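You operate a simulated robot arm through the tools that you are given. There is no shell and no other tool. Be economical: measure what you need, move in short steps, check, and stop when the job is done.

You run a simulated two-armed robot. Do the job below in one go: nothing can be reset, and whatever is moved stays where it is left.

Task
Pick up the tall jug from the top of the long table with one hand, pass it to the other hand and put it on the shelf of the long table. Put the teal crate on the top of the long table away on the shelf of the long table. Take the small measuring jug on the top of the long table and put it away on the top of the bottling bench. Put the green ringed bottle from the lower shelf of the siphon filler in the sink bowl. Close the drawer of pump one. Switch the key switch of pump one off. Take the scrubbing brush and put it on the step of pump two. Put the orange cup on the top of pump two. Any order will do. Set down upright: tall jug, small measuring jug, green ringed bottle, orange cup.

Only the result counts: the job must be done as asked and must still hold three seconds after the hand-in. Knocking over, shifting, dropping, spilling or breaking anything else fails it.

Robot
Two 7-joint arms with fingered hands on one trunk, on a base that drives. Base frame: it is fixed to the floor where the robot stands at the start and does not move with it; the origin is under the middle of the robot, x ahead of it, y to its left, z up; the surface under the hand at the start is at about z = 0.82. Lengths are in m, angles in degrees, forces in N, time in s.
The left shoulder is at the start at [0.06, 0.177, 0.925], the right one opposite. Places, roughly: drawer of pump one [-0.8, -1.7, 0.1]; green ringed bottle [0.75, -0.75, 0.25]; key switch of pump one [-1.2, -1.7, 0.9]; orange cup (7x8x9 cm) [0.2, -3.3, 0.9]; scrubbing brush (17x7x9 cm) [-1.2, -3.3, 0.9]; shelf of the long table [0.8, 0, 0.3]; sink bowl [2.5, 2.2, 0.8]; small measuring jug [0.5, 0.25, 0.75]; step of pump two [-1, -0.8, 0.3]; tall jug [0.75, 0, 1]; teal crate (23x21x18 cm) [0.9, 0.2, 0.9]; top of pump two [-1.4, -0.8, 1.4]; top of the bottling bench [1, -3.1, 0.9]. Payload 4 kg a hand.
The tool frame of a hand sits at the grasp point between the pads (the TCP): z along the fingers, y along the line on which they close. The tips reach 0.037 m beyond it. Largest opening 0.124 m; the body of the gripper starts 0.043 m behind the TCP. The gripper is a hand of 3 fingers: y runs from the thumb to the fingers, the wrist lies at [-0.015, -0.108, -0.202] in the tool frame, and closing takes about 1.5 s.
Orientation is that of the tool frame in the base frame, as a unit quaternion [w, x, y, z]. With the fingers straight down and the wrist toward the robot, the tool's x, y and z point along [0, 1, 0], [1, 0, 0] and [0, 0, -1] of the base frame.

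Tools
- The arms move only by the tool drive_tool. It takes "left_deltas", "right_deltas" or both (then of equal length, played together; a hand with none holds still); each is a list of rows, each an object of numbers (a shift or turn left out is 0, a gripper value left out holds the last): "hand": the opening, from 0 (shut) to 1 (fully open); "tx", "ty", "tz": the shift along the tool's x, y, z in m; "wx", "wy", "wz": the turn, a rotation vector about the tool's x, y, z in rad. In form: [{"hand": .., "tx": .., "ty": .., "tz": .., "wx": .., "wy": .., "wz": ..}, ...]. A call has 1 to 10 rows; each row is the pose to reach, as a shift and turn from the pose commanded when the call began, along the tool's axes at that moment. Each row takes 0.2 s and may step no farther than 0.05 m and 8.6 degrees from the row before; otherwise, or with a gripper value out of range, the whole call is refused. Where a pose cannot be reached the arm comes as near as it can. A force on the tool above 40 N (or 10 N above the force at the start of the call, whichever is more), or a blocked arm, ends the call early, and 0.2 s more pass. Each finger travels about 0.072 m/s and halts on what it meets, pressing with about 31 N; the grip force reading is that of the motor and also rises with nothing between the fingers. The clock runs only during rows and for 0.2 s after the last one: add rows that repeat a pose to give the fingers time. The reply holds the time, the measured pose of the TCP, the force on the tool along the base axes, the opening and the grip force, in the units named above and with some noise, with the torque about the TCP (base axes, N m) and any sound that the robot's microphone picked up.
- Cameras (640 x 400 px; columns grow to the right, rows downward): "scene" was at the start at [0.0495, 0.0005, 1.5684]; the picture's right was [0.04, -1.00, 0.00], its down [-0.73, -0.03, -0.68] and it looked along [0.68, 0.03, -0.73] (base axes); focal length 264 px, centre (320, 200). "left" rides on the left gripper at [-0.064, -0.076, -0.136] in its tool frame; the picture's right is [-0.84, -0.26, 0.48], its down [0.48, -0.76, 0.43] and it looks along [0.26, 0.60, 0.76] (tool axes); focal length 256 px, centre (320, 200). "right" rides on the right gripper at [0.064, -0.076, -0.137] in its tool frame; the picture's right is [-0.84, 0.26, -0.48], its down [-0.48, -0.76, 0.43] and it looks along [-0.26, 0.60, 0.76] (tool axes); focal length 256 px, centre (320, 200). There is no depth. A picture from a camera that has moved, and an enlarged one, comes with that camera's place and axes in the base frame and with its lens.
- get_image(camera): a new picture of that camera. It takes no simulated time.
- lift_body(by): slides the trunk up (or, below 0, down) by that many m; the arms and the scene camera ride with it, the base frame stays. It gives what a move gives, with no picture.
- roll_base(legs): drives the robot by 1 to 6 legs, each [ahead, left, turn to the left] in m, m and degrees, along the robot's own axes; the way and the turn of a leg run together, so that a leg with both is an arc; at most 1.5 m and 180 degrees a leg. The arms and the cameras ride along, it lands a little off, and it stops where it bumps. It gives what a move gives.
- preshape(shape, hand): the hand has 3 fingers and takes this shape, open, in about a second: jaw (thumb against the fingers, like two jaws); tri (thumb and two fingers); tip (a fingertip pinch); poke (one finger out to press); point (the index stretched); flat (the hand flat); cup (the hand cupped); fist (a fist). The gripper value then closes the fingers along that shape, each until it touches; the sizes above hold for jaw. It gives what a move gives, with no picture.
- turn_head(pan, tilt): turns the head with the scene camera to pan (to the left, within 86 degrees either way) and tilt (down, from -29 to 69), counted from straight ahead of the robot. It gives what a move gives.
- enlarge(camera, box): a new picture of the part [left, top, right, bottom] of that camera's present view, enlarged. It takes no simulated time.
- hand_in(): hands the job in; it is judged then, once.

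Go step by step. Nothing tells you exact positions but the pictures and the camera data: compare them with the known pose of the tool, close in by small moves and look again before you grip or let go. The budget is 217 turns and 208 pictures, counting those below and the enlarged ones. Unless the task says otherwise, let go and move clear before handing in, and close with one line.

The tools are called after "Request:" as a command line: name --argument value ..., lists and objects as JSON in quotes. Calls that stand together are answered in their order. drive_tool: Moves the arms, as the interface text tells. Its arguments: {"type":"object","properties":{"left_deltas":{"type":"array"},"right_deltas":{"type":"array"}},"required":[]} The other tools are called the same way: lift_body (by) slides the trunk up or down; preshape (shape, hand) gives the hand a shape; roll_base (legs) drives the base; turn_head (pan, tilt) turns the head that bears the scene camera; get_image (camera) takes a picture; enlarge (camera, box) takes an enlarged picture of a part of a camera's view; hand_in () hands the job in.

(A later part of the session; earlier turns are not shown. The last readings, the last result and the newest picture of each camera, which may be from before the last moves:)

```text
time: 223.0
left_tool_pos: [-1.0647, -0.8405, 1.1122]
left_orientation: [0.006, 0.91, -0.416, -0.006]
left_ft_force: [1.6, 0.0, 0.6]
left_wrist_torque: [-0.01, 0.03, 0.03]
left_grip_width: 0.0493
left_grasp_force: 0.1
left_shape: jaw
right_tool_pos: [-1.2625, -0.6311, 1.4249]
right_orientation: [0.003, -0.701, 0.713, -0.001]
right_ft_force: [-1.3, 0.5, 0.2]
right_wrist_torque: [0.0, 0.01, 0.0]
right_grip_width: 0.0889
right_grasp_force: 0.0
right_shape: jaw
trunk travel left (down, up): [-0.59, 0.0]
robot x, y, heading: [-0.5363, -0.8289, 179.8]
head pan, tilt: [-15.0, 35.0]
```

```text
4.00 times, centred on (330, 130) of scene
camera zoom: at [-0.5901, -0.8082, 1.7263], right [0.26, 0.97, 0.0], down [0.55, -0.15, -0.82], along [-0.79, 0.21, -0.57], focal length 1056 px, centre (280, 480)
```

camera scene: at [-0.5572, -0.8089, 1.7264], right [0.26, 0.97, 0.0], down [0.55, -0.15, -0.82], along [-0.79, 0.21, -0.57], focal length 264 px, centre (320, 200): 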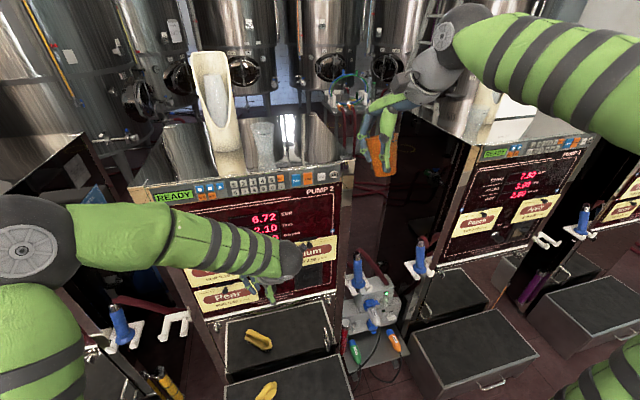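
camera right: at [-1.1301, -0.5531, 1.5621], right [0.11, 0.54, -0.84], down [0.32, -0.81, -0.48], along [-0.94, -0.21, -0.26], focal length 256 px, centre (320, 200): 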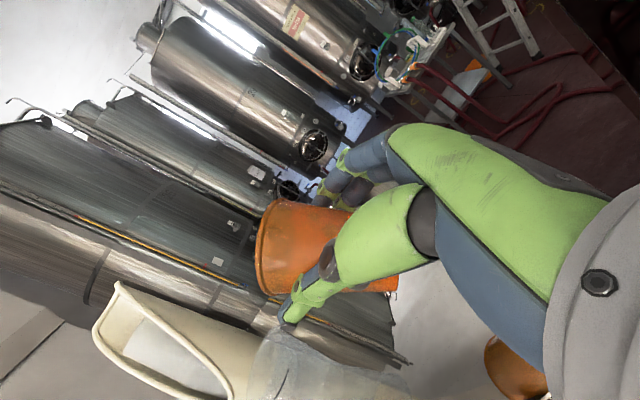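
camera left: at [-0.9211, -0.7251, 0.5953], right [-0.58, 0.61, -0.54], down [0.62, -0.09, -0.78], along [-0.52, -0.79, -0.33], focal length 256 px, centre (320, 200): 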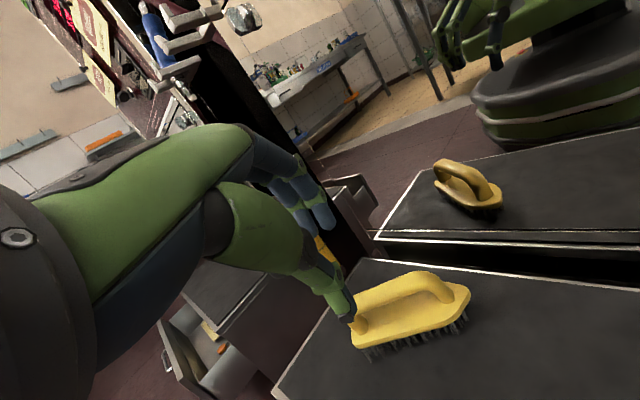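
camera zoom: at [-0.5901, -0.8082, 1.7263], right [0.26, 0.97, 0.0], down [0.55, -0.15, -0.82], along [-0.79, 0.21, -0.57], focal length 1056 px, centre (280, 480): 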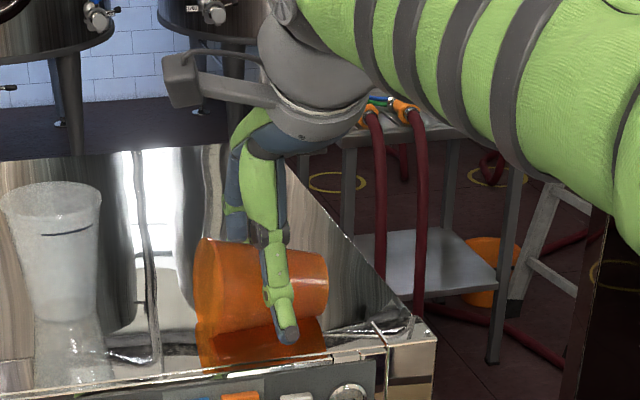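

Vertical now. Centring slightly, closing, and lifting.

Request:
drive_tool --right_deltas '[{"tx": 0.008}, {"tx": 0.008, "hand": 0}, {"tx": 0.008, "hand": 0}, {"tx": 0.008, "hand": 0}, {"tx": 0.008, "hand": 0}, {"tx": 0.008, "tz": -0.02}, {"tx": 0.008, "tz": -0.04}, {"tx": 0.008, "tz": -0.06}, {"tx": 0.008, "tz": -0.075}]'

Request:
drive_tool --right_deltas '[{"wy": 0.13}, {"wy": 0.26}, {"wy": 0.39}, {"wy": 0.52}, {"wy": 0.65}, {"wy": 0.78}, {"wy": 0.91}, {"wy": 1.04}, {"wy": 1.17}, {"wy": 1.3}]'

Request:
drive_tool --right_deltas '[{"wy": 0.13}, {"wy": 0.27}, {"wy": 0.27}]'

Request:
enlarge --camera "scene" --box '[260, 80, 400, 180]'

```text
time: 225.0
left_tool_pos: [-1.0668, -0.8406, 1.1119]
left_orientation: [0.005, 0.909, -0.416, -0.004]
left_ft_force: [0.3, -0.9, -0.6]
left_wrist_torque: [0.0, 0.02, -0.01]
left_grip_width: 0.0493
left_grasp_force: 0.1
left_shape: jaw
right_tool_pos: [-1.2633, -0.6423, 1.5003]
right_orientation: [0.004, -0.701, 0.714, -0.002]
right_ft_force: [-0.2, -0.6, -0.5]
right_wrist_torque: [-0.02, 0.0, 0.01]
right_grip_width: 0.0652
right_grasp_force: 31.4
right_shape: jaw
trunk travel left (down, up): [-0.59, 0.0]
robot x, y, heading: [-0.5339, -0.8309, 180.0]
head pan, tilt: [-15.0, 35.0]
```

```text
time: 227.2
left_tool_pos: [-1.0662, -0.841, 1.1118]
left_orientation: [0.004, 0.909, -0.416, -0.005]
left_ft_force: [-1.0, 0.3, -0.4]
left_wrist_torque: [0.01, -0.01, 0.01]
left_grip_width: 0.0493
left_grasp_force: 0.1
left_shape: jaw
right_tool_pos: [-1.2633, -0.6412, 1.5001]
right_orientation: [-0.43, -0.556, 0.569, -0.426]
right_ft_force: [0.6, 0.0, -0.3]
right_wrist_torque: [0.01, 0.02, -0.01]
right_grip_width: 0.0654
right_grasp_force: 30.8
right_shape: jaw
trunk travel left (down, up): [-0.59, 0.0]
robot x, y, heading: [-0.5355, -0.8262, 180.0]
head pan, tilt: [-15.0, 35.0]
```

```text
time: 228.0
left_tool_pos: [-1.0651, -0.8402, 1.1115]
left_orientation: [0.004, 0.91, -0.416, -0.005]
left_ft_force: [0.0, 0.0, -1.2]
left_wrist_torque: [-0.02, 0.02, -0.01]
left_grip_width: 0.0493
left_grasp_force: 0.1
left_shape: jaw
right_tool_pos: [-1.2628, -0.6405, 1.5007]
right_orientation: [-0.502, -0.494, 0.506, -0.497]
right_ft_force: [-0.1, -0.1, -0.2]
right_wrist_torque: [-0.02, 0.0, 0.01]
right_grip_width: 0.0651
right_grasp_force: 31.1
right_shape: jaw
trunk travel left (down, up): [-0.59, 0.0]
robot x, y, heading: [-0.5362, -0.8274, 179.8]
head pan, tilt: [-15.0, 35.0]
```

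```text
4.00 times, centred on (330, 130) of scene
camera zoom: at [-0.5902, -0.8087, 1.7264], right [0.26, 0.97, 0.0], down [0.55, -0.15, -0.82], along [-0.79, 0.21, -0.57], focal length 1056 px, centre (280, 480)
```

zoom: 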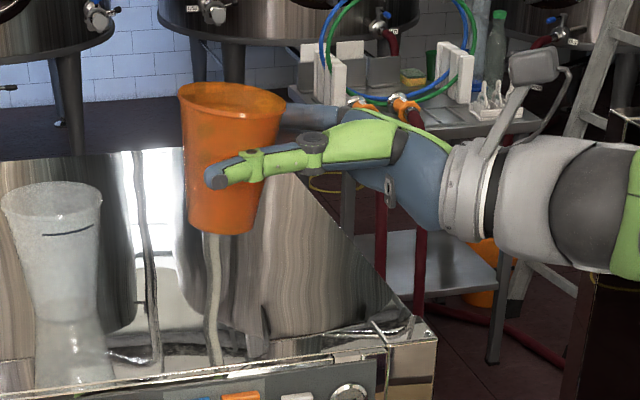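

The cup is upright now with a horizontal hand. Lowering it to the top.

Request:
drive_tool --right_deltas '[{"tx": -0.02}, {"tx": -0.04}, {"tx": -0.055}, {"tx": -0.062}, {"tx": -0.069}, {"tx": -0.075}]'

Request:
enlarge --camera "scene" --box '[260, 80, 400, 180]'

```text
time: 229.4
left_tool_pos: [-1.0648, -0.8407, 1.1118]
left_orientation: [0.004, 0.91, -0.415, -0.006]
left_ft_force: [-0.2, -0.1, 0.0]
left_wrist_torque: [-0.02, 0.03, 0.0]
left_grip_width: 0.0493
left_grasp_force: 0.0
left_shape: jaw
right_tool_pos: [-1.2608, -0.6421, 1.4256]
right_orientation: [-0.502, -0.496, 0.505, -0.497]
right_ft_force: [-2.4, -0.4, 6.7]
right_wrist_torque: [-0.09, 0.12, 0.01]
right_grip_width: 0.0648
right_grasp_force: 31.3
right_shape: jaw
trunk travel left (down, up): [-0.59, 0.0]
robot x, y, heading: [-0.5362, -0.8282, 180.0]
head pan, tilt: [-15.0, 35.0]
```

```text
4.00 times, centred on (330, 130) of scene
camera zoom: at [-0.5897, -0.8093, 1.7265], right [0.26, 0.97, 0.0], down [0.55, -0.15, -0.82], along [-0.79, 0.21, -0.57], focal length 1056 px, centre (280, 480)
```

zoom: 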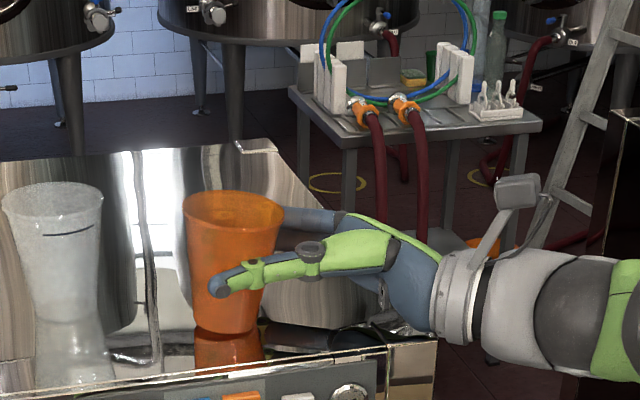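

Contact with an upright cup. Opening gently in small stages, then withdrawing along +y.

Request:
drive_tool --right_deltas '[{"hand": 0.6}, {"hand": 0.7}, {"hand": 0.85}, {"hand": 1}, {"hand": 1}, {"hand": 1}]'

Request:
enlarge --camera "scene" --box '[260, 80, 400, 180]'

```text
time: 230.8
left_tool_pos: [-1.0664, -0.8408, 1.1123]
left_orientation: [0.004, 0.91, -0.415, -0.005]
left_ft_force: [0.4, -0.1, 0.3]
left_wrist_torque: [0.01, 0.0, 0.01]
left_grip_width: 0.0492
left_grasp_force: 0.0
left_shape: jaw
right_tool_pos: [-1.2615, -0.6418, 1.4251]
right_orientation: [-0.501, -0.495, 0.507, -0.497]
right_ft_force: [-2.1, -2.1, 10.5]
right_wrist_torque: [1.04, -0.41, 0.26]
right_grip_width: 0.1235
right_grasp_force: 0.0
right_shape: jaw
trunk travel left (down, up): [-0.59, 0.0]
robot x, y, heading: [-0.5312, -0.8313, 179.8]
head pan, tilt: [-15.0, 35.0]
```

```text
4.00 times, centred on (330, 130) of scene
camera zoom: at [-0.5898, -0.8094, 1.7264], right [0.26, 0.97, 0.0], down [0.55, -0.15, -0.82], along [-0.79, 0.21, -0.57], focal length 1056 px, centre (280, 480)
```

zoom: 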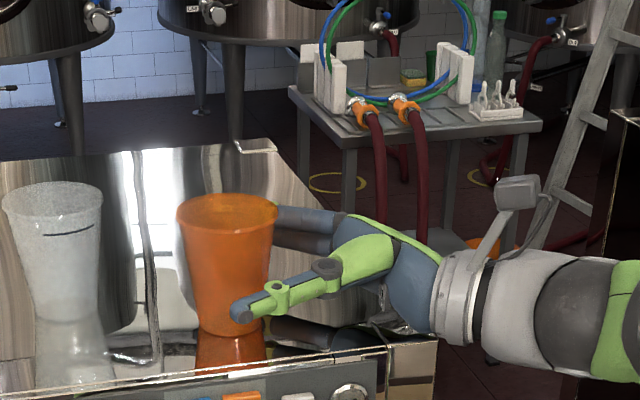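

The cup stands upright. Withdrawing the hand to the right with a slight rise.

Request:
drive_tool --right_deltas '[{"tx": 0.006, "tz": -0.01}, {"tx": 0.008, "tz": -0.04}, {"tx": 0.01, "tz": -0.08}, {"tx": 0.015, "tz": -0.12}, {"tx": 0.02, "tz": -0.15}]'

Request:
enlarge --camera "scene" --box '[260, 80, 400, 180]'

```text
time: 232.0
left_tool_pos: [-1.066, -0.8398, 1.1135]
left_orientation: [0.004, 0.91, -0.416, -0.005]
left_ft_force: [0.8, 0.0, 0.5]
left_wrist_torque: [0.02, 0.0, 0.01]
left_grip_width: 0.0495
left_grasp_force: 0.1
left_shape: jaw
right_tool_pos: [-1.2612, -0.4874, 1.4471]
right_orientation: [-0.502, -0.494, 0.508, -0.496]
right_ft_force: [0.0, 0.3, 0.1]
right_wrist_torque: [-0.01, 0.0, -0.02]
right_grip_width: 0.1235
right_grasp_force: 0.1
right_shape: jaw
trunk travel left (down, up): [-0.59, 0.0]
robot x, y, heading: [-0.537, -0.8296, 179.8]
head pan, tilt: [-15.0, 35.0]
```

```text
4.00 times, centred on (330, 130) of scene
camera zoom: at [-0.5903, -0.8081, 1.7263], right [0.26, 0.97, 0.0], down [0.55, -0.15, -0.82], along [-0.79, 0.21, -0.57], focal length 1056 px, centre (280, 480)
```

zoom: 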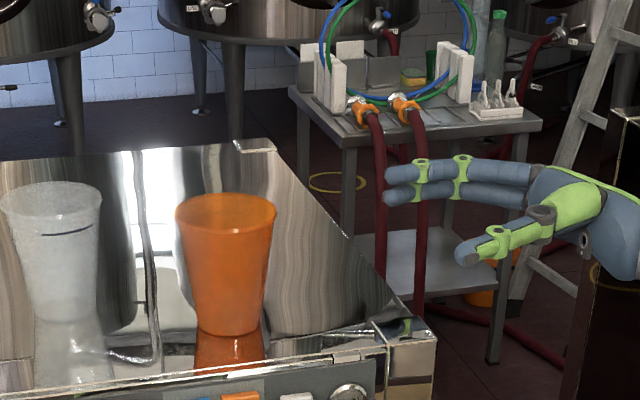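

The orange cup is done. Now pump one: back off, tuck the right hand, turn the left hand to point forward, and strafe over.

Request:
roll_base --legs '[[-0.42, 0, 0]]'

Request:
drive_tool --right_deltas '[{"ty": -0.04}, {"ty": -0.08}, {"ty": -0.12}, {"ty": -0.16}, {"ty": -0.2}, {"ty": -0.2}]' --left_deltas '[{"wz": 0.12, "hand": 1}, {"wz": 0.24}, {"wz": 0.36}, {"wz": 0.48}, {"wz": 0.6}, {"wz": 0.716}]'

Request:
drive_tool --left_deltas '[{"wx": -0.0837, "wy": 0.0837, "wz": 0.0837}, {"wx": -0.1674, "wy": 0.1674, "wz": 0.1674}, {"wx": -0.2511, "wy": 0.2511, "wz": 0.2511}, {"wx": -0.3348, "wy": 0.3348, "wz": 0.3348}, {"wx": -0.4185, "wy": 0.4185, "wz": 0.4185}, {"wx": -0.5022, "wy": 0.5022, "wz": 0.5022}, {"wx": -0.5859, "wy": 0.5859, "wz": 0.5859}, {"wx": -0.6696, "wy": 0.6696, "wz": 0.6696}, {"wx": -0.7533, "wy": 0.7533, "wz": 0.7533}, {"wx": -0.837, "wy": 0.837, "wz": 0.837}]'

Request:
drive_tool --left_deltas '[{"wx": -0.08, "wy": 0.08, "wz": 0.08}, {"wx": -0.16, "wy": 0.16, "wz": 0.16}, {"wx": -0.24, "wy": 0.24, "wz": 0.24}, {"wx": -0.32, "wy": 0.32, "wz": 0.32}, {"wx": -0.372, "wy": 0.372, "wz": 0.372}]'

Request:
roll_base --legs '[[0, 0.89, 0]]'

Request:
lift_body --by -0.3

Request:
turn_head --pan 0 --tilt 30

Request:
get_image --camera "scene"

```text
time: 234.7
left_tool_pos: [-0.6368, -0.8408, 1.1128]
left_orientation: [0.005, 0.91, -0.414, -0.006]
left_ft_force: [-0.9, 0.5, -0.5]
left_wrist_torque: [-0.02, 0.04, 0.0]
left_grip_width: 0.0496
left_grasp_force: 0.0
left_shape: jaw
right_tool_pos: [-0.8338, -0.4912, 1.4483]
right_orientation: [-0.5, -0.497, 0.505, -0.498]
right_ft_force: [-0.5, 0.0, 0.5]
right_wrist_torque: [0.0, 0.01, -0.01]
right_grip_width: 0.1234
right_grasp_force: 0.0
right_shape: jaw
trunk travel left (down, up): [-0.59, 0.0]
robot x, y, heading: [-0.107, -0.8284, -179.9]
head pan, tilt: [-15.0, 35.0]
```

```text
time: 236.1
left_tool_pos: [-0.6391, -0.8433, 1.1124]
left_orientation: [0.006, 0.708, -0.707, -0.003]
left_ft_force: [0.6, -0.8, 1.0]
left_wrist_torque: [0.01, -0.03, 0.0]
left_grip_width: 0.1237
left_grasp_force: 0.1
left_shape: jaw
right_tool_pos: [-0.6328, -0.4925, 1.4486]
right_orientation: [-0.5, -0.495, 0.506, -0.498]
right_ft_force: [0.4, 0.1, 0.2]
right_wrist_torque: [-0.01, 0.01, 0.01]
right_grip_width: 0.124
right_grasp_force: 0.0
right_shape: jaw
trunk travel left (down, up): [-0.59, 0.0]
robot x, y, heading: [-0.1112, -0.8295, -179.6]
head pan, tilt: [-15.0, 35.0]
```

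```text
time: 238.2
left_tool_pos: [-0.6383, -0.8439, 1.1124]
left_orientation: [-0.548, -0.258, 0.796, 0.0]
left_ft_force: [-0.3, 0.9, 0.3]
left_wrist_torque: [0.0, 0.0, -0.04]
left_grip_width: 0.124
left_grasp_force: 0.1
left_shape: jaw
right_tool_pos: [-0.6337, -0.4919, 1.4495]
right_orientation: [-0.5, -0.496, 0.506, -0.498]
right_ft_force: [0.4, -0.8, 0.3]
right_wrist_torque: [0.01, -0.02, 0.03]
right_grip_width: 0.1237
right_grasp_force: 0.1
right_shape: jaw
trunk travel left (down, up): [-0.59, 0.0]
robot x, y, heading: [-0.1064, -0.8281, -179.9]
head pan, tilt: [-15.0, 35.0]
```

```text
time: 239.4
left_tool_pos: [-0.639, -0.8423, 1.1115]
left_orientation: [0.711, -0.001, -0.703, 0.003]
left_ft_force: [0.3, 0.6, -0.1]
left_wrist_torque: [0.0, -0.02, 0.0]
left_grip_width: 0.1237
left_grasp_force: 0.0
left_shape: jaw
right_tool_pos: [-0.6326, -0.4916, 1.448]
right_orientation: [-0.5, -0.495, 0.506, -0.499]
right_ft_force: [-0.5, -0.8, 0.0]
right_wrist_torque: [-0.03, -0.03, -0.01]
right_grip_width: 0.1235
right_grasp_force: 0.0
right_shape: jaw
trunk travel left (down, up): [-0.59, 0.0]
robot x, y, heading: [-0.1086, -0.8261, -180.0]
head pan, tilt: [-15.0, 35.0]
```

```text
time: 244.2
left_tool_pos: [-0.6451, -1.7265, 1.1125]
left_orientation: [0.712, -0.007, -0.702, -0.004]
left_ft_force: [0.6, -0.6, 0.0]
left_wrist_torque: [0.05, 0.0, -0.03]
left_grip_width: 0.1235
left_grasp_force: 0.0
left_shape: jaw
right_tool_pos: [-0.6322, -1.3758, 1.4485]
right_orientation: [-0.505, -0.491, 0.511, -0.493]
right_ft_force: [-0.3, 0.5, -0.2]
right_wrist_torque: [0.01, -0.03, -0.02]
right_grip_width: 0.1235
right_grasp_force: 0.1
right_shape: jaw
trunk travel left (down, up): [-0.59, 0.0]
robot x, y, heading: [-0.112, -1.7202, 178.9]
head pan, tilt: [-15.0, 35.0]
```

```text
time: 247.2
left_tool_pos: [-0.645, -1.7263, 0.8124]
left_orientation: [0.712, -0.007, -0.702, -0.005]
left_ft_force: [0.7, -0.4, 0.7]
left_wrist_torque: [0.03, -0.02, 0.01]
left_grip_width: 0.1236
left_grasp_force: 0.0
left_shape: jaw
right_tool_pos: [-0.6329, -1.3747, 1.1495]
right_orientation: [-0.506, -0.492, 0.51, -0.492]
right_ft_force: [0.3, -0.4, -0.3]
right_wrist_torque: [0.03, 0.0, 0.03]
right_grip_width: 0.1237
right_grasp_force: 0.0
right_shape: jaw
trunk travel left (down, up): [-0.29, 0.3]
robot x, y, heading: [-0.113, -1.7239, 178.9]
head pan, tilt: [-15.0, 35.0]
```

```text
time: 247.9
left_tool_pos: [-0.6454, -1.7255, 0.812]
left_orientation: [0.712, -0.007, -0.702, -0.004]
left_ft_force: [-0.4, -0.5, 0.0]
left_wrist_torque: [0.03, 0.01, 0.02]
left_grip_width: 0.1235
left_grasp_force: 0.0
left_shape: jaw
right_tool_pos: [-0.6323, -1.3759, 1.1486]
right_orientation: [-0.505, -0.49, 0.511, -0.494]
right_ft_force: [0.4, 0.1, -0.4]
right_wrist_torque: [0.0, -0.01, 0.02]
right_grip_width: 0.1239
right_grasp_force: 0.0
right_shape: jaw
trunk travel left (down, up): [-0.29, 0.3]
robot x, y, heading: [-0.1131, -1.7226, 179.0]
head pan, tilt: [0.0, 30.0]
```

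```text
69 pictures are left
camera scene: at [-0.1746, -1.724, 1.4341], right [0.02, 1.0, 0.0], down [0.5, -0.01, -0.87], along [-0.87, 0.02, -0.5], focal length 264 px, centre (320, 200)
```

scene: 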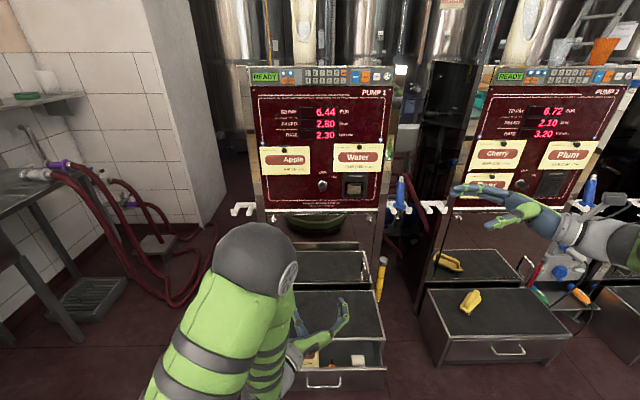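

The drawer front is at about x≈−0.8, y≈−1.63. I'll lower fully with a closed left hand pointing forward at drawer height.

Request:
lift_body --by -0.29

Request:
drive_tool --left_deltas '[{"tx": -0.045, "ty": 0.01, "hand": 0}, {"tx": -0.09, "ty": 0.02}, {"tx": -0.135, "ty": 0.03}, {"tx": -0.18, "ty": 0.04}, {"tx": -0.225, "ty": 0.05}, {"tx": -0.27, "ty": 0.06}, {"tx": -0.315, "ty": 0.07}, {"tx": -0.355, "ty": 0.085}, {"tx": -0.355, "ty": 0.085}]'

Request:
turn_head --pan 0 --tilt 48

Request:
get_image --camera "scene"

```text
time: 250.8
left_tool_pos: [-0.6463, -1.7259, 0.5218]
left_orientation: [0.712, -0.008, -0.702, -0.004]
left_ft_force: [0.1, -0.4, -0.2]
left_wrist_torque: [0.02, -0.03, 0.0]
left_grip_width: 0.1236
left_grasp_force: 0.1
left_shape: jaw
right_tool_pos: [-0.6323, -1.375, 0.8585]
right_orientation: [-0.505, -0.49, 0.511, -0.493]
right_ft_force: [-0.2, 0.9, -0.4]
right_wrist_torque: [-0.01, 0.02, -0.03]
right_grip_width: 0.1237
right_grasp_force: 0.0
right_shape: jaw
trunk travel left (down, up): [0.0, 0.59]
robot x, y, heading: [-0.1134, -1.7234, 179.1]
head pan, tilt: [0.0, 30.0]
```

```text
time: 253.1
left_tool_pos: [-0.6722, -1.6425, 0.1838]
left_orientation: [0.729, -0.007, -0.685, -0.004]
left_ft_force: [-0.6, -1.0, 0.4]
left_wrist_torque: [-0.03, 0.0, -0.01]
left_grip_width: 0.0001
left_grasp_force: 31.0
left_shape: jaw
right_tool_pos: [-0.6321, -1.375, 0.8544]
right_orientation: [-0.505, -0.49, 0.51, -0.494]
right_ft_force: [0.3, -0.4, -0.4]
right_wrist_torque: [0.02, -0.03, -0.03]
right_grip_width: 0.1236
right_grasp_force: 0.1
right_shape: jaw
trunk travel left (down, up): [0.0, 0.59]
robot x, y, heading: [-0.1138, -1.7226, 179.1]
head pan, tilt: [0.0, 30.0]
stopped in row 9 (left hand): the arm was blocked; the commanded pose is now the measured one
```

```text
time: 253.9
left_tool_pos: [-0.6727, -1.6436, 0.1864]
left_orientation: [0.729, -0.007, -0.685, -0.003]
left_ft_force: [0.6, 0.1, 0.0]
left_wrist_torque: [0.01, 0.0, 0.03]
left_grip_width: 0.0
left_grasp_force: 31.0
left_shape: jaw
right_tool_pos: [-0.6331, -1.3755, 0.8577]
right_orientation: [-0.506, -0.49, 0.511, -0.493]
right_ft_force: [0.6, -0.2, 0.1]
right_wrist_torque: [0.01, -0.01, 0.0]
right_grip_width: 0.1237
right_grasp_force: 0.1
right_shape: jaw
trunk travel left (down, up): [0.0, 0.59]
robot x, y, heading: [-0.1131, -1.7269, 178.9]
head pan, tilt: [0.0, 48.0]
```

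```text
68 pictures are left
camera scene: at [-0.1633, -1.7243, 1.1173], right [0.02, 1.0, 0.0], down [0.74, -0.01, -0.67], along [-0.67, 0.01, -0.74], focal length 264 px, centre (320, 200)
```

scene: 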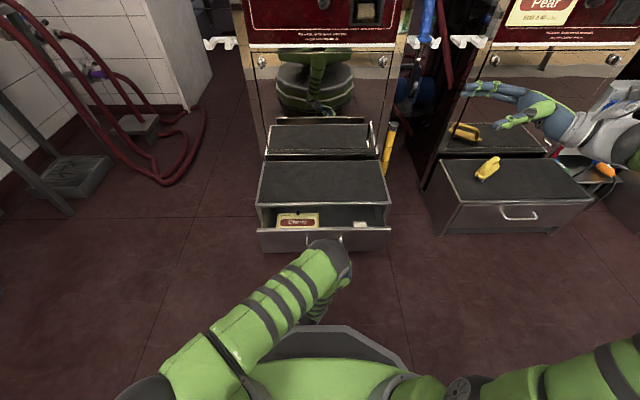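

The hand is in front of the drawer at the right height. I'll centre it and push with the base.

Request:
roll_base --legs '[[0, 0.06, 0], [0.2, 0, 0]]'

Request:
get_image --camera "scene"

```text
time: 255.9
left_tool_pos: [-0.8358, -1.6993, 0.1863]
left_orientation: [0.727, -0.008, -0.686, -0.005]
left_ft_force: [13.3, -2.9, -2.0]
left_wrist_torque: [-0.02, 0.12, 0.34]
left_grip_width: 0.0
left_grasp_force: 31.3
left_shape: jaw
right_tool_pos: [-0.7975, -1.4342, 0.8584]
right_orientation: [-0.505, -0.491, 0.51, -0.493]
right_ft_force: [0.1, -0.1, 0.1]
right_wrist_torque: [0.0, 0.0, 0.0]
right_grip_width: 0.1236
right_grasp_force: 0.0
right_shape: jaw
trunk travel left (down, up): [0.0, 0.59]
robot x, y, heading: [-0.2781, -1.7815, 179.3]
head pan, tilt: [0.0, 48.0]
stopped in leg 2: the force on the tool passed its limit at 55 N (the readings are from after the stop); the commanded pose is now the measured one
```

```text
67 pictures are left
camera scene: at [-0.3266, -1.7811, 1.1173], right [0.02, 1.0, 0.0], down [0.74, -0.01, -0.67], along [-0.67, 0.01, -0.74], focal length 264 px, centre (320, 200)
```

scene: 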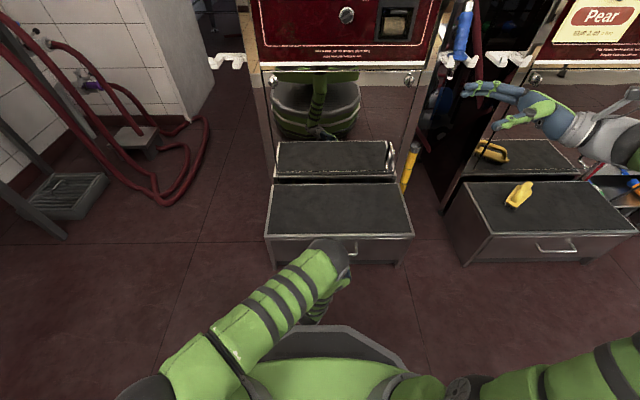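

The drawer looks shut. I'll back off a little and check closely.

Request:
roll_base --legs '[[-0.12, 0, 0]]'

Request:
enlarge --camera "scene" --box '[220, 130, 420, 270]'

```text
time: 257.1
left_tool_pos: [-0.7172, -1.6992, 0.1881]
left_orientation: [0.727, -0.009, -0.686, -0.005]
left_ft_force: [-0.6, 0.6, -0.3]
left_wrist_torque: [0.03, -0.01, 0.0]
left_grip_width: 0.0
left_grasp_force: 30.9
left_shape: jaw
right_tool_pos: [-0.6778, -1.4349, 0.8577]
right_orientation: [-0.505, -0.49, 0.511, -0.494]
right_ft_force: [-0.2, 0.4, -0.3]
right_wrist_torque: [-0.03, 0.01, -0.02]
right_grip_width: 0.1237
right_grasp_force: 0.0
right_shape: jaw
trunk travel left (down, up): [0.0, 0.59]
robot x, y, heading: [-0.1599, -1.7797, 179.1]
head pan, tilt: [0.0, 48.0]
```

```text
2.86 times, centred on (320, 200) of scene
camera zoom: at [-0.2082, -1.7829, 1.1174], right [0.02, 1.0, 0.0], down [0.74, -0.01, -0.67], along [-0.67, 0.01, -0.74], focal length 754 px, centre (320, 200)
```

zoom: 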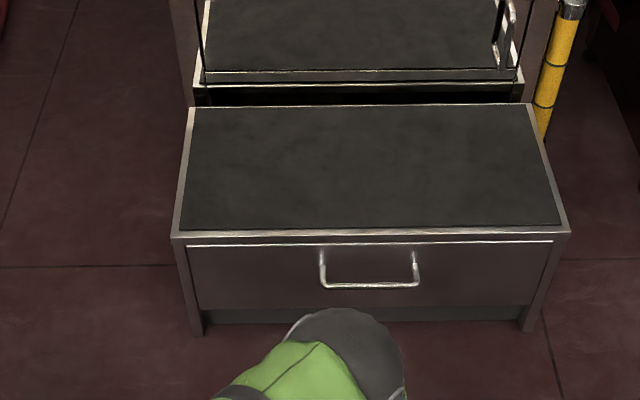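

The drawer is closed flush. Now the key switch: raise the arm and trunk, then look closely at it.

Request:
drive_tool --left_deltas '[{"tx": 0.045}, {"tx": 0.09}, {"tx": 0.135}, {"tx": 0.18}, {"tx": 0.225}, {"tx": 0.27}, {"tx": 0.315}, {"tx": 0.335, "hand": 0.5}, {"tx": 0.335, "hand": 0.5}]'

Request:
lift_body --by 0.4

Request:
turn_head --pan 0 --tilt 32

Request:
enlarge --camera "scene" --box '[250, 90, 410, 230]'

```text
time: 259.1
left_tool_pos: [-0.6969, -1.7017, 0.5204]
left_orientation: [0.727, -0.009, -0.686, -0.006]
left_ft_force: [0.1, -0.2, 0.4]
left_wrist_torque: [-0.03, -0.05, 0.0]
left_grip_width: 0.0618
left_grasp_force: 0.1
left_shape: jaw
right_tool_pos: [-0.6767, -1.4342, 0.8591]
right_orientation: [-0.505, -0.491, 0.511, -0.493]
right_ft_force: [-0.1, 0.2, 0.0]
right_wrist_torque: [0.01, 0.05, 0.0]
right_grip_width: 0.1238
right_grasp_force: 0.0
right_shape: jaw
trunk travel left (down, up): [0.0, 0.59]
robot x, y, heading: [-0.159, -1.7812, 179.0]
head pan, tilt: [0.0, 48.0]
```

```text
time: 262.9
left_tool_pos: [-0.6982, -1.7019, 0.9202]
left_orientation: [0.727, -0.01, -0.686, -0.007]
left_ft_force: [-0.3, -0.2, 0.9]
left_wrist_torque: [0.0, 0.01, -0.03]
left_grip_width: 0.0616
left_grasp_force: 0.0
left_shape: jaw
right_tool_pos: [-0.6774, -1.4342, 1.259]
right_orientation: [-0.505, -0.49, 0.512, -0.493]
right_ft_force: [-0.7, -0.5, 0.1]
right_wrist_torque: [0.02, -0.03, 0.02]
right_grip_width: 0.1236
right_grasp_force: 0.0
right_shape: jaw
trunk travel left (down, up): [-0.4, 0.19]
robot x, y, heading: [-0.1569, -1.7804, 179.0]
head pan, tilt: [0.0, 48.0]
```

```text
time: 263.7
left_tool_pos: [-0.6977, -1.7015, 0.9186]
left_orientation: [0.727, -0.009, -0.687, -0.006]
left_ft_force: [-0.4, 0.3, 0.3]
left_wrist_torque: [-0.02, -0.01, 0.01]
left_grip_width: 0.0617
left_grasp_force: 0.0
left_shape: jaw
right_tool_pos: [-0.6782, -1.4337, 1.2586]
right_orientation: [-0.505, -0.49, 0.511, -0.494]
right_ft_force: [-0.6, -0.6, -0.6]
right_wrist_torque: [0.0, 0.01, 0.0]
right_grip_width: 0.1236
right_grasp_force: 0.0
right_shape: jaw
trunk travel left (down, up): [-0.4, 0.19]
robot x, y, heading: [-0.1578, -1.7833, 179.0]
head pan, tilt: [0.0, 32.0]
```

```text
2.86 times, centred on (330, 160) of scene
camera zoom: at [-0.219, -1.7827, 1.5409], right [0.02, 1.0, 0.0], down [0.53, -0.01, -0.85], along [-0.85, 0.01, -0.53], focal length 754 px, centre (291, 314)
```

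zoom: 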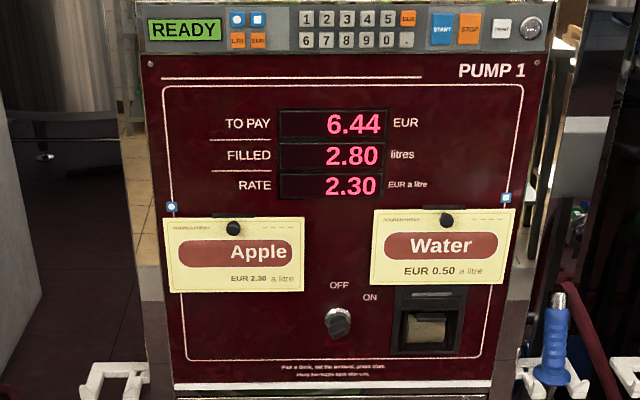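

Request:
enlarge --camera "scene" --box '[325, 180, 365, 215]'

Request:
get_image --camera "left"

```text
11.43 times, centred on (345, 198) of scene
camera zoom: at [-0.219, -1.7827, 1.5409], right [0.02, 1.0, 0.0], down [0.53, -0.01, -0.85], along [-0.85, 0.01, -0.53], focal length 3017 px, centre (34, 229)
```

zoom: 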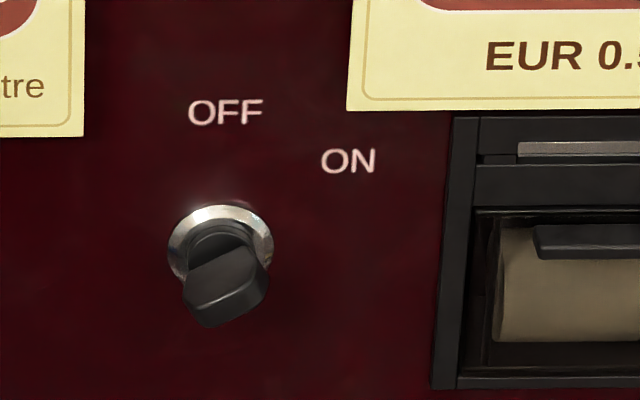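

```text
63 pictures are left
camera left: at [-0.5674, -1.7804, 0.8483], right [-0.54, -0.25, -0.81], down [-0.42, -0.75, 0.51], along [-0.73, 0.61, 0.3], focal length 256 px, centre (320, 200)
```

left: 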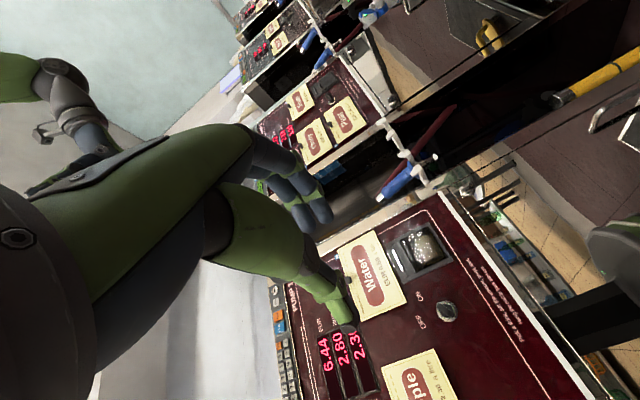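

The key's bar points at ON, about 57° clockwise from vertical, and OFF is at the top. The key is at (−1.195, −1.696, 0.913). I'll drive closer, level the hand, and roll it 57° clockwise to match the bar.

Request:
roll_base --legs '[[0.25, 0, 1]]'

Request:
drive_tool --left_deltas '[{"wx": 0.021, "wy": -0.056, "hand": 0.4}, {"wx": 0.021, "wy": -0.056}]'

Request:
drive_tool --left_deltas '[{"wz": 0.143}, {"wz": 0.286}, {"wz": 0.429}, {"wz": 0.572}, {"wz": 0.715}, {"wz": 0.858}, {"wz": 1.0}, {"wz": 1.0}]'

Request:
get_image --camera "left"

Request:
enlarge --camera "scene" --box '[280, 170, 400, 250]'

```text
time: 265.5
left_tool_pos: [-0.943, -1.7056, 0.9193]
left_orientation: [0.727, -0.003, -0.687, 0.0]
left_ft_force: [-0.1, 0.0, -1.2]
left_wrist_torque: [0.01, 0.01, -0.01]
left_grip_width: 0.0616
left_grasp_force: 0.1
left_shape: jaw
right_tool_pos: [-0.9258, -1.4396, 1.2575]
right_orientation: [-0.5, -0.494, 0.508, -0.497]
right_ft_force: [-0.1, 0.7, 0.0]
right_wrist_torque: [0.02, -0.02, -0.02]
right_grip_width: 0.124
right_grasp_force: 0.1
right_shape: jaw
trunk travel left (down, up): [-0.4, 0.19]
robot x, y, heading: [-0.4052, -1.7772, 179.9]
head pan, tilt: [0.0, 32.0]
```

```text
time: 266.1
left_tool_pos: [-0.9418, -1.7061, 0.9188]
left_orientation: [0.708, 0.004, -0.706, 0.008]
left_ft_force: [-0.2, 0.1, -0.1]
left_wrist_torque: [0.0, -0.04, 0.03]
left_grip_width: 0.0499
left_grasp_force: 0.0
left_shape: jaw
right_tool_pos: [-0.9265, -1.4407, 1.2591]
right_orientation: [-0.501, -0.494, 0.508, -0.497]
right_ft_force: [0.2, 0.2, -0.2]
right_wrist_torque: [0.02, 0.02, -0.03]
right_grip_width: 0.124
right_grasp_force: 0.1
right_shape: jaw
trunk travel left (down, up): [-0.4, 0.19]
robot x, y, heading: [-0.4009, -1.7785, 179.7]
head pan, tilt: [0.0, 32.0]
```

```text
time: 267.9
left_tool_pos: [-0.9413, -1.708, 0.9203]
left_orientation: [-0.617, 0.335, 0.622, -0.347]
left_ft_force: [-0.7, -0.1, 0.8]
left_wrist_torque: [0.02, -0.01, 0.0]
left_grip_width: 0.0497
left_grasp_force: 0.1
left_shape: jaw
right_tool_pos: [-0.9272, -1.44, 1.2586]
right_orientation: [-0.501, -0.495, 0.508, -0.497]
right_ft_force: [-0.2, -1.0, 0.0]
right_wrist_torque: [-0.02, -0.02, -0.05]
right_grip_width: 0.1235
right_grasp_force: 0.1
right_shape: jaw
trunk travel left (down, up): [-0.4, 0.19]
robot x, y, heading: [-0.4039, -1.7791, 179.5]
head pan, tilt: [0.0, 32.0]
```

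```text
62 pictures are left
camera left: at [-0.8048, -1.7998, 0.9495], right [-0.47, -0.85, -0.23], down [-0.43, 0.0, 0.9], along [-0.77, 0.52, -0.37], focal length 256 px, centre (320, 200)
```

left: 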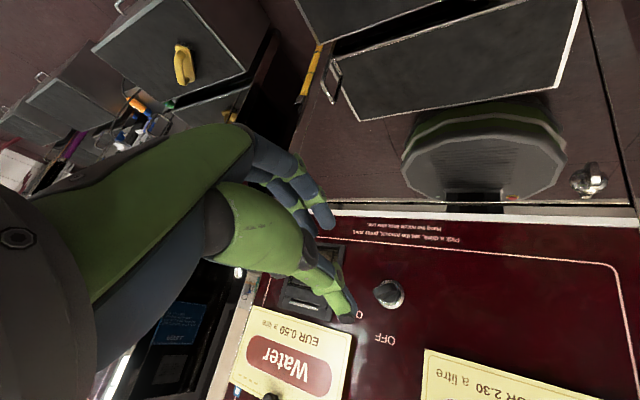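

```text
5.00 times, centred on (340, 210) of scene
camera zoom: at [-0.4625, -1.7812, 1.541], right [0.0, 1.0, 0.0], down [0.53, 0.0, -0.85], along [-0.85, 0.0, -0.53], focal length 1320 px, centre (220, 150)
```

zoom: 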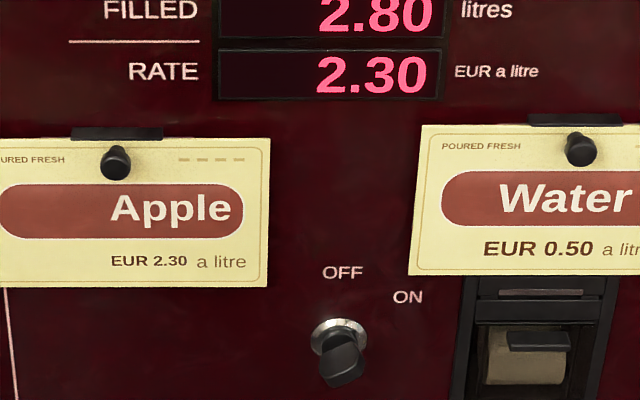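

The key is at y≈−1.694, z≈0.917. Advancing in line and checking before the pinch.

Request:
drive_tool --left_deltas '[{"tx": 0.01, "ty": 0.01, "tz": 0.04}, {"tx": 0.01, "ty": 0.01, "tz": 0.08}, {"tx": 0.01, "ty": 0.01, "tz": 0.12}, {"tx": 0.01, "ty": 0.01, "tz": 0.16}, {"tx": 0.01, "ty": 0.01, "tz": 0.16}]'

Request:
enlarge --camera "left" --box '[240, 160, 480, 340]'

Request:
enlarge --camera "scene" --box '[290, 200, 390, 270]'

```text
time: 269.1
left_tool_pos: [-1.1036, -1.6958, 0.9151]
left_orientation: [-0.618, 0.335, 0.622, -0.345]
left_ft_force: [0.8, 0.1, -0.8]
left_wrist_torque: [-0.02, -0.01, -0.04]
left_grip_width: 0.0499
left_grasp_force: 0.0
left_shape: jaw
right_tool_pos: [-0.9259, -1.4397, 1.2588]
right_orientation: [-0.502, -0.494, 0.507, -0.497]
right_ft_force: [-0.1, -0.6, -0.8]
right_wrist_torque: [0.02, 0.03, -0.01]
right_grip_width: 0.1235
right_grasp_force: 0.0
right_shape: jaw
trunk travel left (down, up): [-0.4, 0.19]
robot x, y, heading: [-0.4043, -1.7776, 180.2]
head pan, tilt: [0.0, 32.0]
```

```text
2.22 times, centred on (360, 250) of left
camera zoom: at [-0.9668, -1.7881, 0.9459], right [-0.47, -0.85, -0.23], down [-0.43, -0.01, 0.9], along [-0.77, 0.52, -0.37], focal length 569 px, centre (231, 89)
```

zoom: 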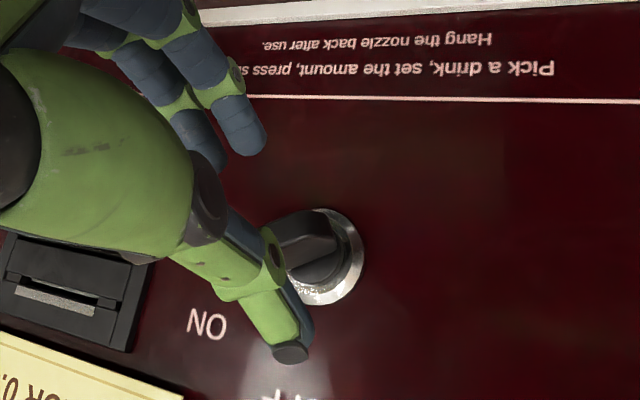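

```text
5.71 times, centred on (340, 235) of scene
camera zoom: at [-0.4625, -1.7812, 1.541], right [0.0, 1.0, 0.0], down [0.53, 0.0, -0.85], along [-0.85, 0.0, -0.53], focal length 1508 px, centre (206, 0)
```

zoom: 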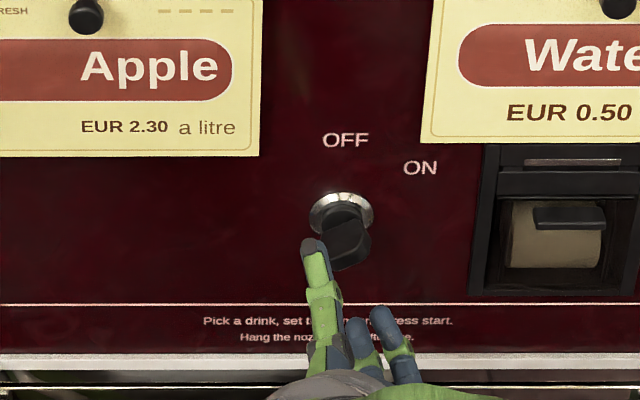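

Aligned within a couple of millimetres. Advancing 5 cm and pinching the key.

Request:
drive_tool --left_deltas '[{"tz": 0.025}, {"tz": 0.048}, {"tz": 0.048, "hand": 0}, {"tz": 0.048, "hand": 0}, {"tz": 0.048, "hand": 0}, {"tz": 0.048, "hand": 0}]'

Request:
enlarge --camera "left" --box '[240, 160, 480, 340]'

Request:
enlarge --camera "scene" --box '[290, 200, 390, 270]'

```text
time: 270.5
left_tool_pos: [-1.15, -1.6964, 0.9156]
left_orientation: [-0.617, 0.335, 0.622, -0.346]
left_ft_force: [0.2, -0.8, 2.5]
left_wrist_torque: [0.03, -0.35, -0.25]
left_grip_width: 0.015
left_grasp_force: 31.0
left_shape: jaw
right_tool_pos: [-0.9268, -1.4395, 1.2583]
right_orientation: [-0.501, -0.494, 0.507, -0.497]
right_ft_force: [-0.2, -0.3, -0.4]
right_wrist_torque: [0.0, -0.02, -0.03]
right_grip_width: 0.1236
right_grasp_force: 0.0
right_shape: jaw
trunk travel left (down, up): [-0.4, 0.19]
robot x, y, heading: [-0.4026, -1.7778, 179.8]
head pan, tilt: [0.0, 32.0]
```

```text
2.22 times, centred on (360, 250) of left
camera zoom: at [-1.013, -1.7893, 0.9447], right [-0.47, -0.85, -0.23], down [-0.43, -0.01, 0.9], along [-0.77, 0.52, -0.37], focal length 569 px, centre (231, 89)
```

zoom: 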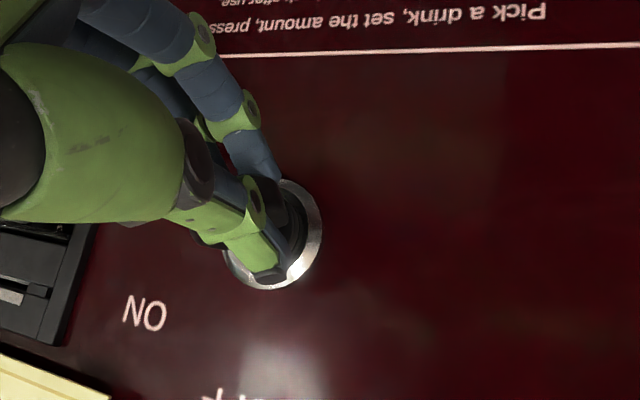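

```text
5.71 times, centred on (340, 235) of scene
camera zoom: at [-0.4624, -1.7813, 1.541], right [0.0, 1.0, 0.0], down [0.53, 0.0, -0.85], along [-0.85, 0.0, -0.53], focal length 1508 px, centre (206, 0)
```

zoom: 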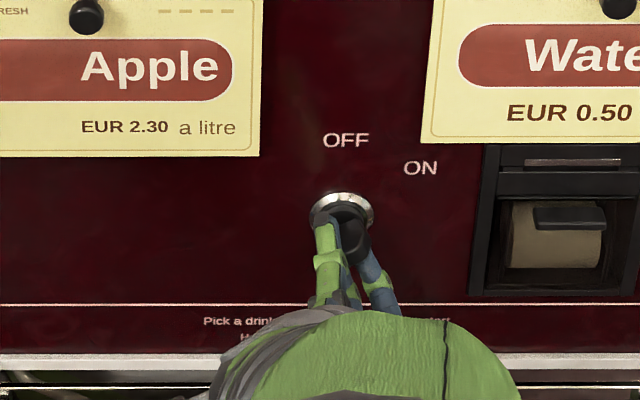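

The key is pinched (15 mm). Turning counter-clockwise toward OFF.

Request:
drive_tool --left_deltas '[{"wz": -0.13}, {"wz": -0.26}, {"wz": -0.39}, {"wz": -0.52}, {"wz": -0.65}, {"wz": -0.78}, {"wz": -0.91}, {"wz": -1.04}, {"wz": -1.1}, {"wz": -1.1}]'

Request:
enlarge --camera "scene" --box '[290, 200, 390, 270]'

```text
time: 272.7
left_tool_pos: [-1.1511, -1.6956, 0.9119]
left_orientation: [-0.703, -0.038, 0.71, 0.026]
left_ft_force: [9.5, -4.5, -33.4]
left_wrist_torque: [-0.51, -0.85, -0.57]
left_grip_width: 0.0147
left_grasp_force: 30.9
left_shape: jaw
right_tool_pos: [-0.928, -1.4394, 1.2565]
right_orientation: [-0.501, -0.494, 0.508, -0.498]
right_ft_force: [0.8, -0.7, 0.4]
right_wrist_torque: [0.01, -0.01, 0.01]
right_grip_width: 0.1235
right_grasp_force: 0.0
right_shape: jaw
trunk travel left (down, up): [-0.4, 0.19]
robot x, y, heading: [-0.4014, -1.7814, 180.1]
head pan, tilt: [0.0, 32.0]
```

```text
5.71 times, centred on (340, 235) of scene
camera zoom: at [-0.4645, -1.7812, 1.5408], right [0.0, 1.0, 0.0], down [0.53, 0.0, -0.85], along [-0.85, 0.0, -0.53], focal length 1508 px, centre (206, 0)
```

zoom: 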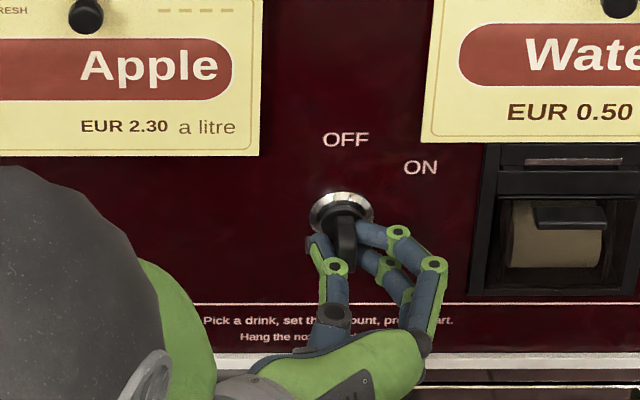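

The key bar is now vertical (OFF). Releasing the twist, opening and withdrawing.

Request:
drive_tool --left_deltas '[{"wz": 0.08}, {"wz": 0.08, "hand": 0.4}, {"wz": 0.08, "hand": 0.4}, {"wz": 0.08, "hand": 0.4}, {"wz": 0.08, "tz": -0.04}, {"wz": 0.08, "tz": -0.08}, {"wz": 0.08, "tz": -0.12}, {"wz": 0.08, "tz": -0.16}]'

Request:
enlarge --camera "scene" --box '[310, 90, 370, 240]'

Request:
enlarge --camera "scene" --box '[320, 205, 365, 235]'

```text
time: 274.5
left_tool_pos: [-0.9893, -1.6934, 0.9182]
left_orientation: [0.708, 0.011, -0.706, 0.0]
left_ft_force: [0.3, -0.2, 0.1]
left_wrist_torque: [-0.01, -0.03, -0.01]
left_grip_width: 0.0493
left_grasp_force: 0.0
left_shape: jaw
right_tool_pos: [-0.9261, -1.4396, 1.2584]
right_orientation: [-0.501, -0.494, 0.508, -0.497]
right_ft_force: [0.0, -0.6, 0.7]
right_wrist_torque: [0.02, -0.02, 0.01]
right_grip_width: 0.1238
right_grasp_force: 0.1
right_shape: jaw
trunk travel left (down, up): [-0.4, 0.19]
robot x, y, heading: [-0.4059, -1.7778, 179.6]
head pan, tilt: [0.0, 32.0]
```

```text
2.67 times, centred on (340, 165) of scene
camera zoom: at [-0.4622, -1.7811, 1.541], right [0.0, 1.0, 0.0], down [0.53, 0.0, -0.85], along [-0.85, 0.0, -0.53], focal length 704 px, centre (267, 293)
```

zoom: 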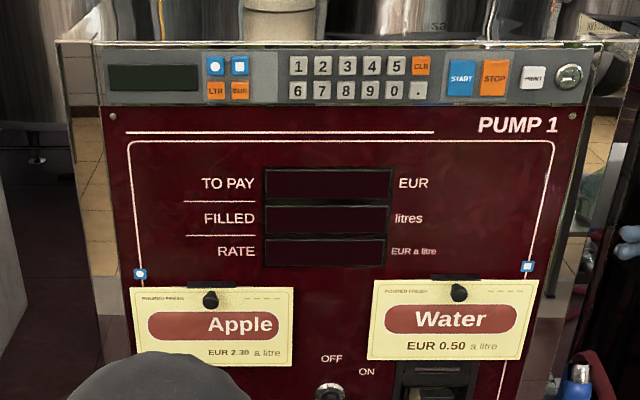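

```text
13.33 times, centred on (342, 220) of scene
camera zoom: at [-0.4622, -1.7811, 1.541], right [0.0, 1.0, 0.0], down [0.53, 0.0, -0.85], along [-0.85, 0.0, -0.53], focal length 3520 px, centre (20, -67)
```

zoom: 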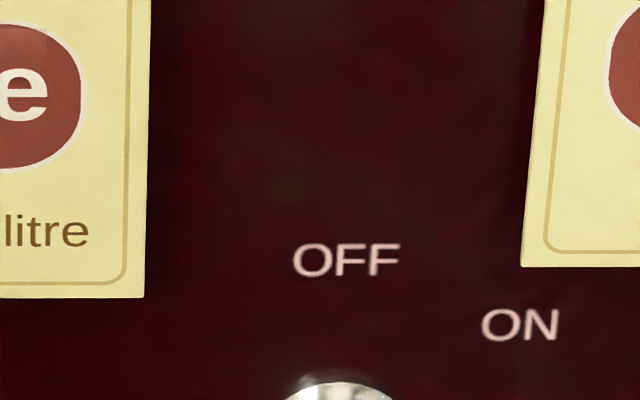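

The display is dark, so pump one is off. Next is the green ringed bottle: turn around toward the siphon filler's lower shelf and look.

Request:
roll_base --legs '[[-0.15, 0, 0], [0, -0.6, 0], [0, 0, 180], [-0.25, 0.3, 0]]'

Request:
lift_body --by -0.35

Request:
turn_head --pan 0 --tilt 28

Request:
get_image --camera "scene"

```text
time: 288.2
left_tool_pos: [0.0997, -0.9755, 0.9173]
left_orientation: [0.007, 0.707, 0.004, 0.707]
left_ft_force: [-0.3, -0.3, -0.6]
left_wrist_torque: [-0.03, 0.02, 0.01]
left_grip_width: 0.0495
left_grasp_force: 0.1
left_shape: jaw
right_tool_pos: [0.0314, -1.2285, 1.2595]
right_orientation: [-0.492, 0.512, 0.489, 0.506]
right_ft_force: [-0.8, 0.3, 0.1]
right_wrist_torque: [0.01, 0.01, -0.02]
right_grip_width: 0.1237
right_grasp_force: 0.1
right_shape: jaw
trunk travel left (down, up): [-0.4, 0.19]
robot x, y, heading: [-0.4855, -0.8806, -1.2]
head pan, tilt: [0.0, 32.0]
```

```text
time: 291.6
left_tool_pos: [0.0987, -0.9767, 0.566]
left_orientation: [0.006, 0.706, 0.004, 0.708]
left_ft_force: [-0.8, -0.7, 0.4]
left_wrist_torque: [0.0, -0.02, -0.02]
left_grip_width: 0.0493
left_grasp_force: 0.0
left_shape: jaw
right_tool_pos: [0.031, -1.2289, 0.9089]
right_orientation: [-0.493, 0.512, 0.489, 0.505]
right_ft_force: [0.0, 0.4, -0.7]
right_wrist_torque: [0.02, -0.01, -0.01]
right_grip_width: 0.1236
right_grasp_force: 0.0
right_shape: jaw
trunk travel left (down, up): [-0.05, 0.54]
robot x, y, heading: [-0.4857, -0.8791, -1.1]
head pan, tilt: [0.0, 32.0]
```

```text
time: 292.3
left_tool_pos: [0.0993, -0.9774, 0.5662]
left_orientation: [0.008, 0.706, 0.004, 0.708]
left_ft_force: [0.4, -0.8, 0.2]
left_wrist_torque: [0.0, 0.02, 0.04]
left_grip_width: 0.0491
left_grasp_force: 0.1
left_shape: jaw
right_tool_pos: [0.0298, -1.2293, 0.9082]
right_orientation: [-0.492, 0.512, 0.489, 0.506]
right_ft_force: [0.2, -0.3, 0.4]
right_wrist_torque: [0.0, -0.04, 0.0]
right_grip_width: 0.124
right_grasp_force: 0.0
right_shape: jaw
trunk travel left (down, up): [-0.05, 0.54]
robot x, y, heading: [-0.4849, -0.8804, -1.2]
head pan, tilt: [0.0, 28.0]
```

```text
53 pictures are left
camera scene: at [-0.4253, -0.8839, 1.1973], right [-0.02, -1.0, 0.0], down [-0.47, 0.01, -0.88], along [0.88, -0.02, -0.47], focal length 264 px, centre (320, 200)
```

scene: 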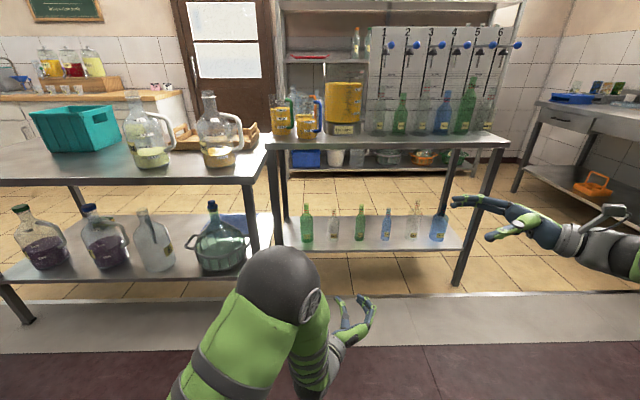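

Request:
enlarge --camera "scene" --box '[280, 190, 460, 260]'

```text
3.56 times, centred on (370, 225) of scene
camera zoom: at [-0.4253, -0.8839, 1.1973], right [-0.02, -1.0, 0.0], down [-0.47, 0.01, -0.88], along [0.88, -0.02, -0.47], focal length 939 px, centre (142, 111)
```

zoom: 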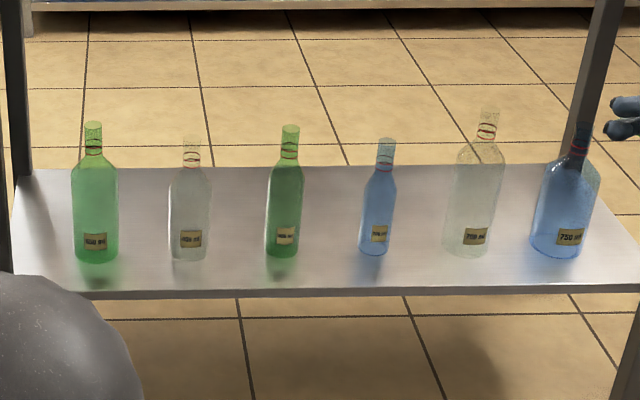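

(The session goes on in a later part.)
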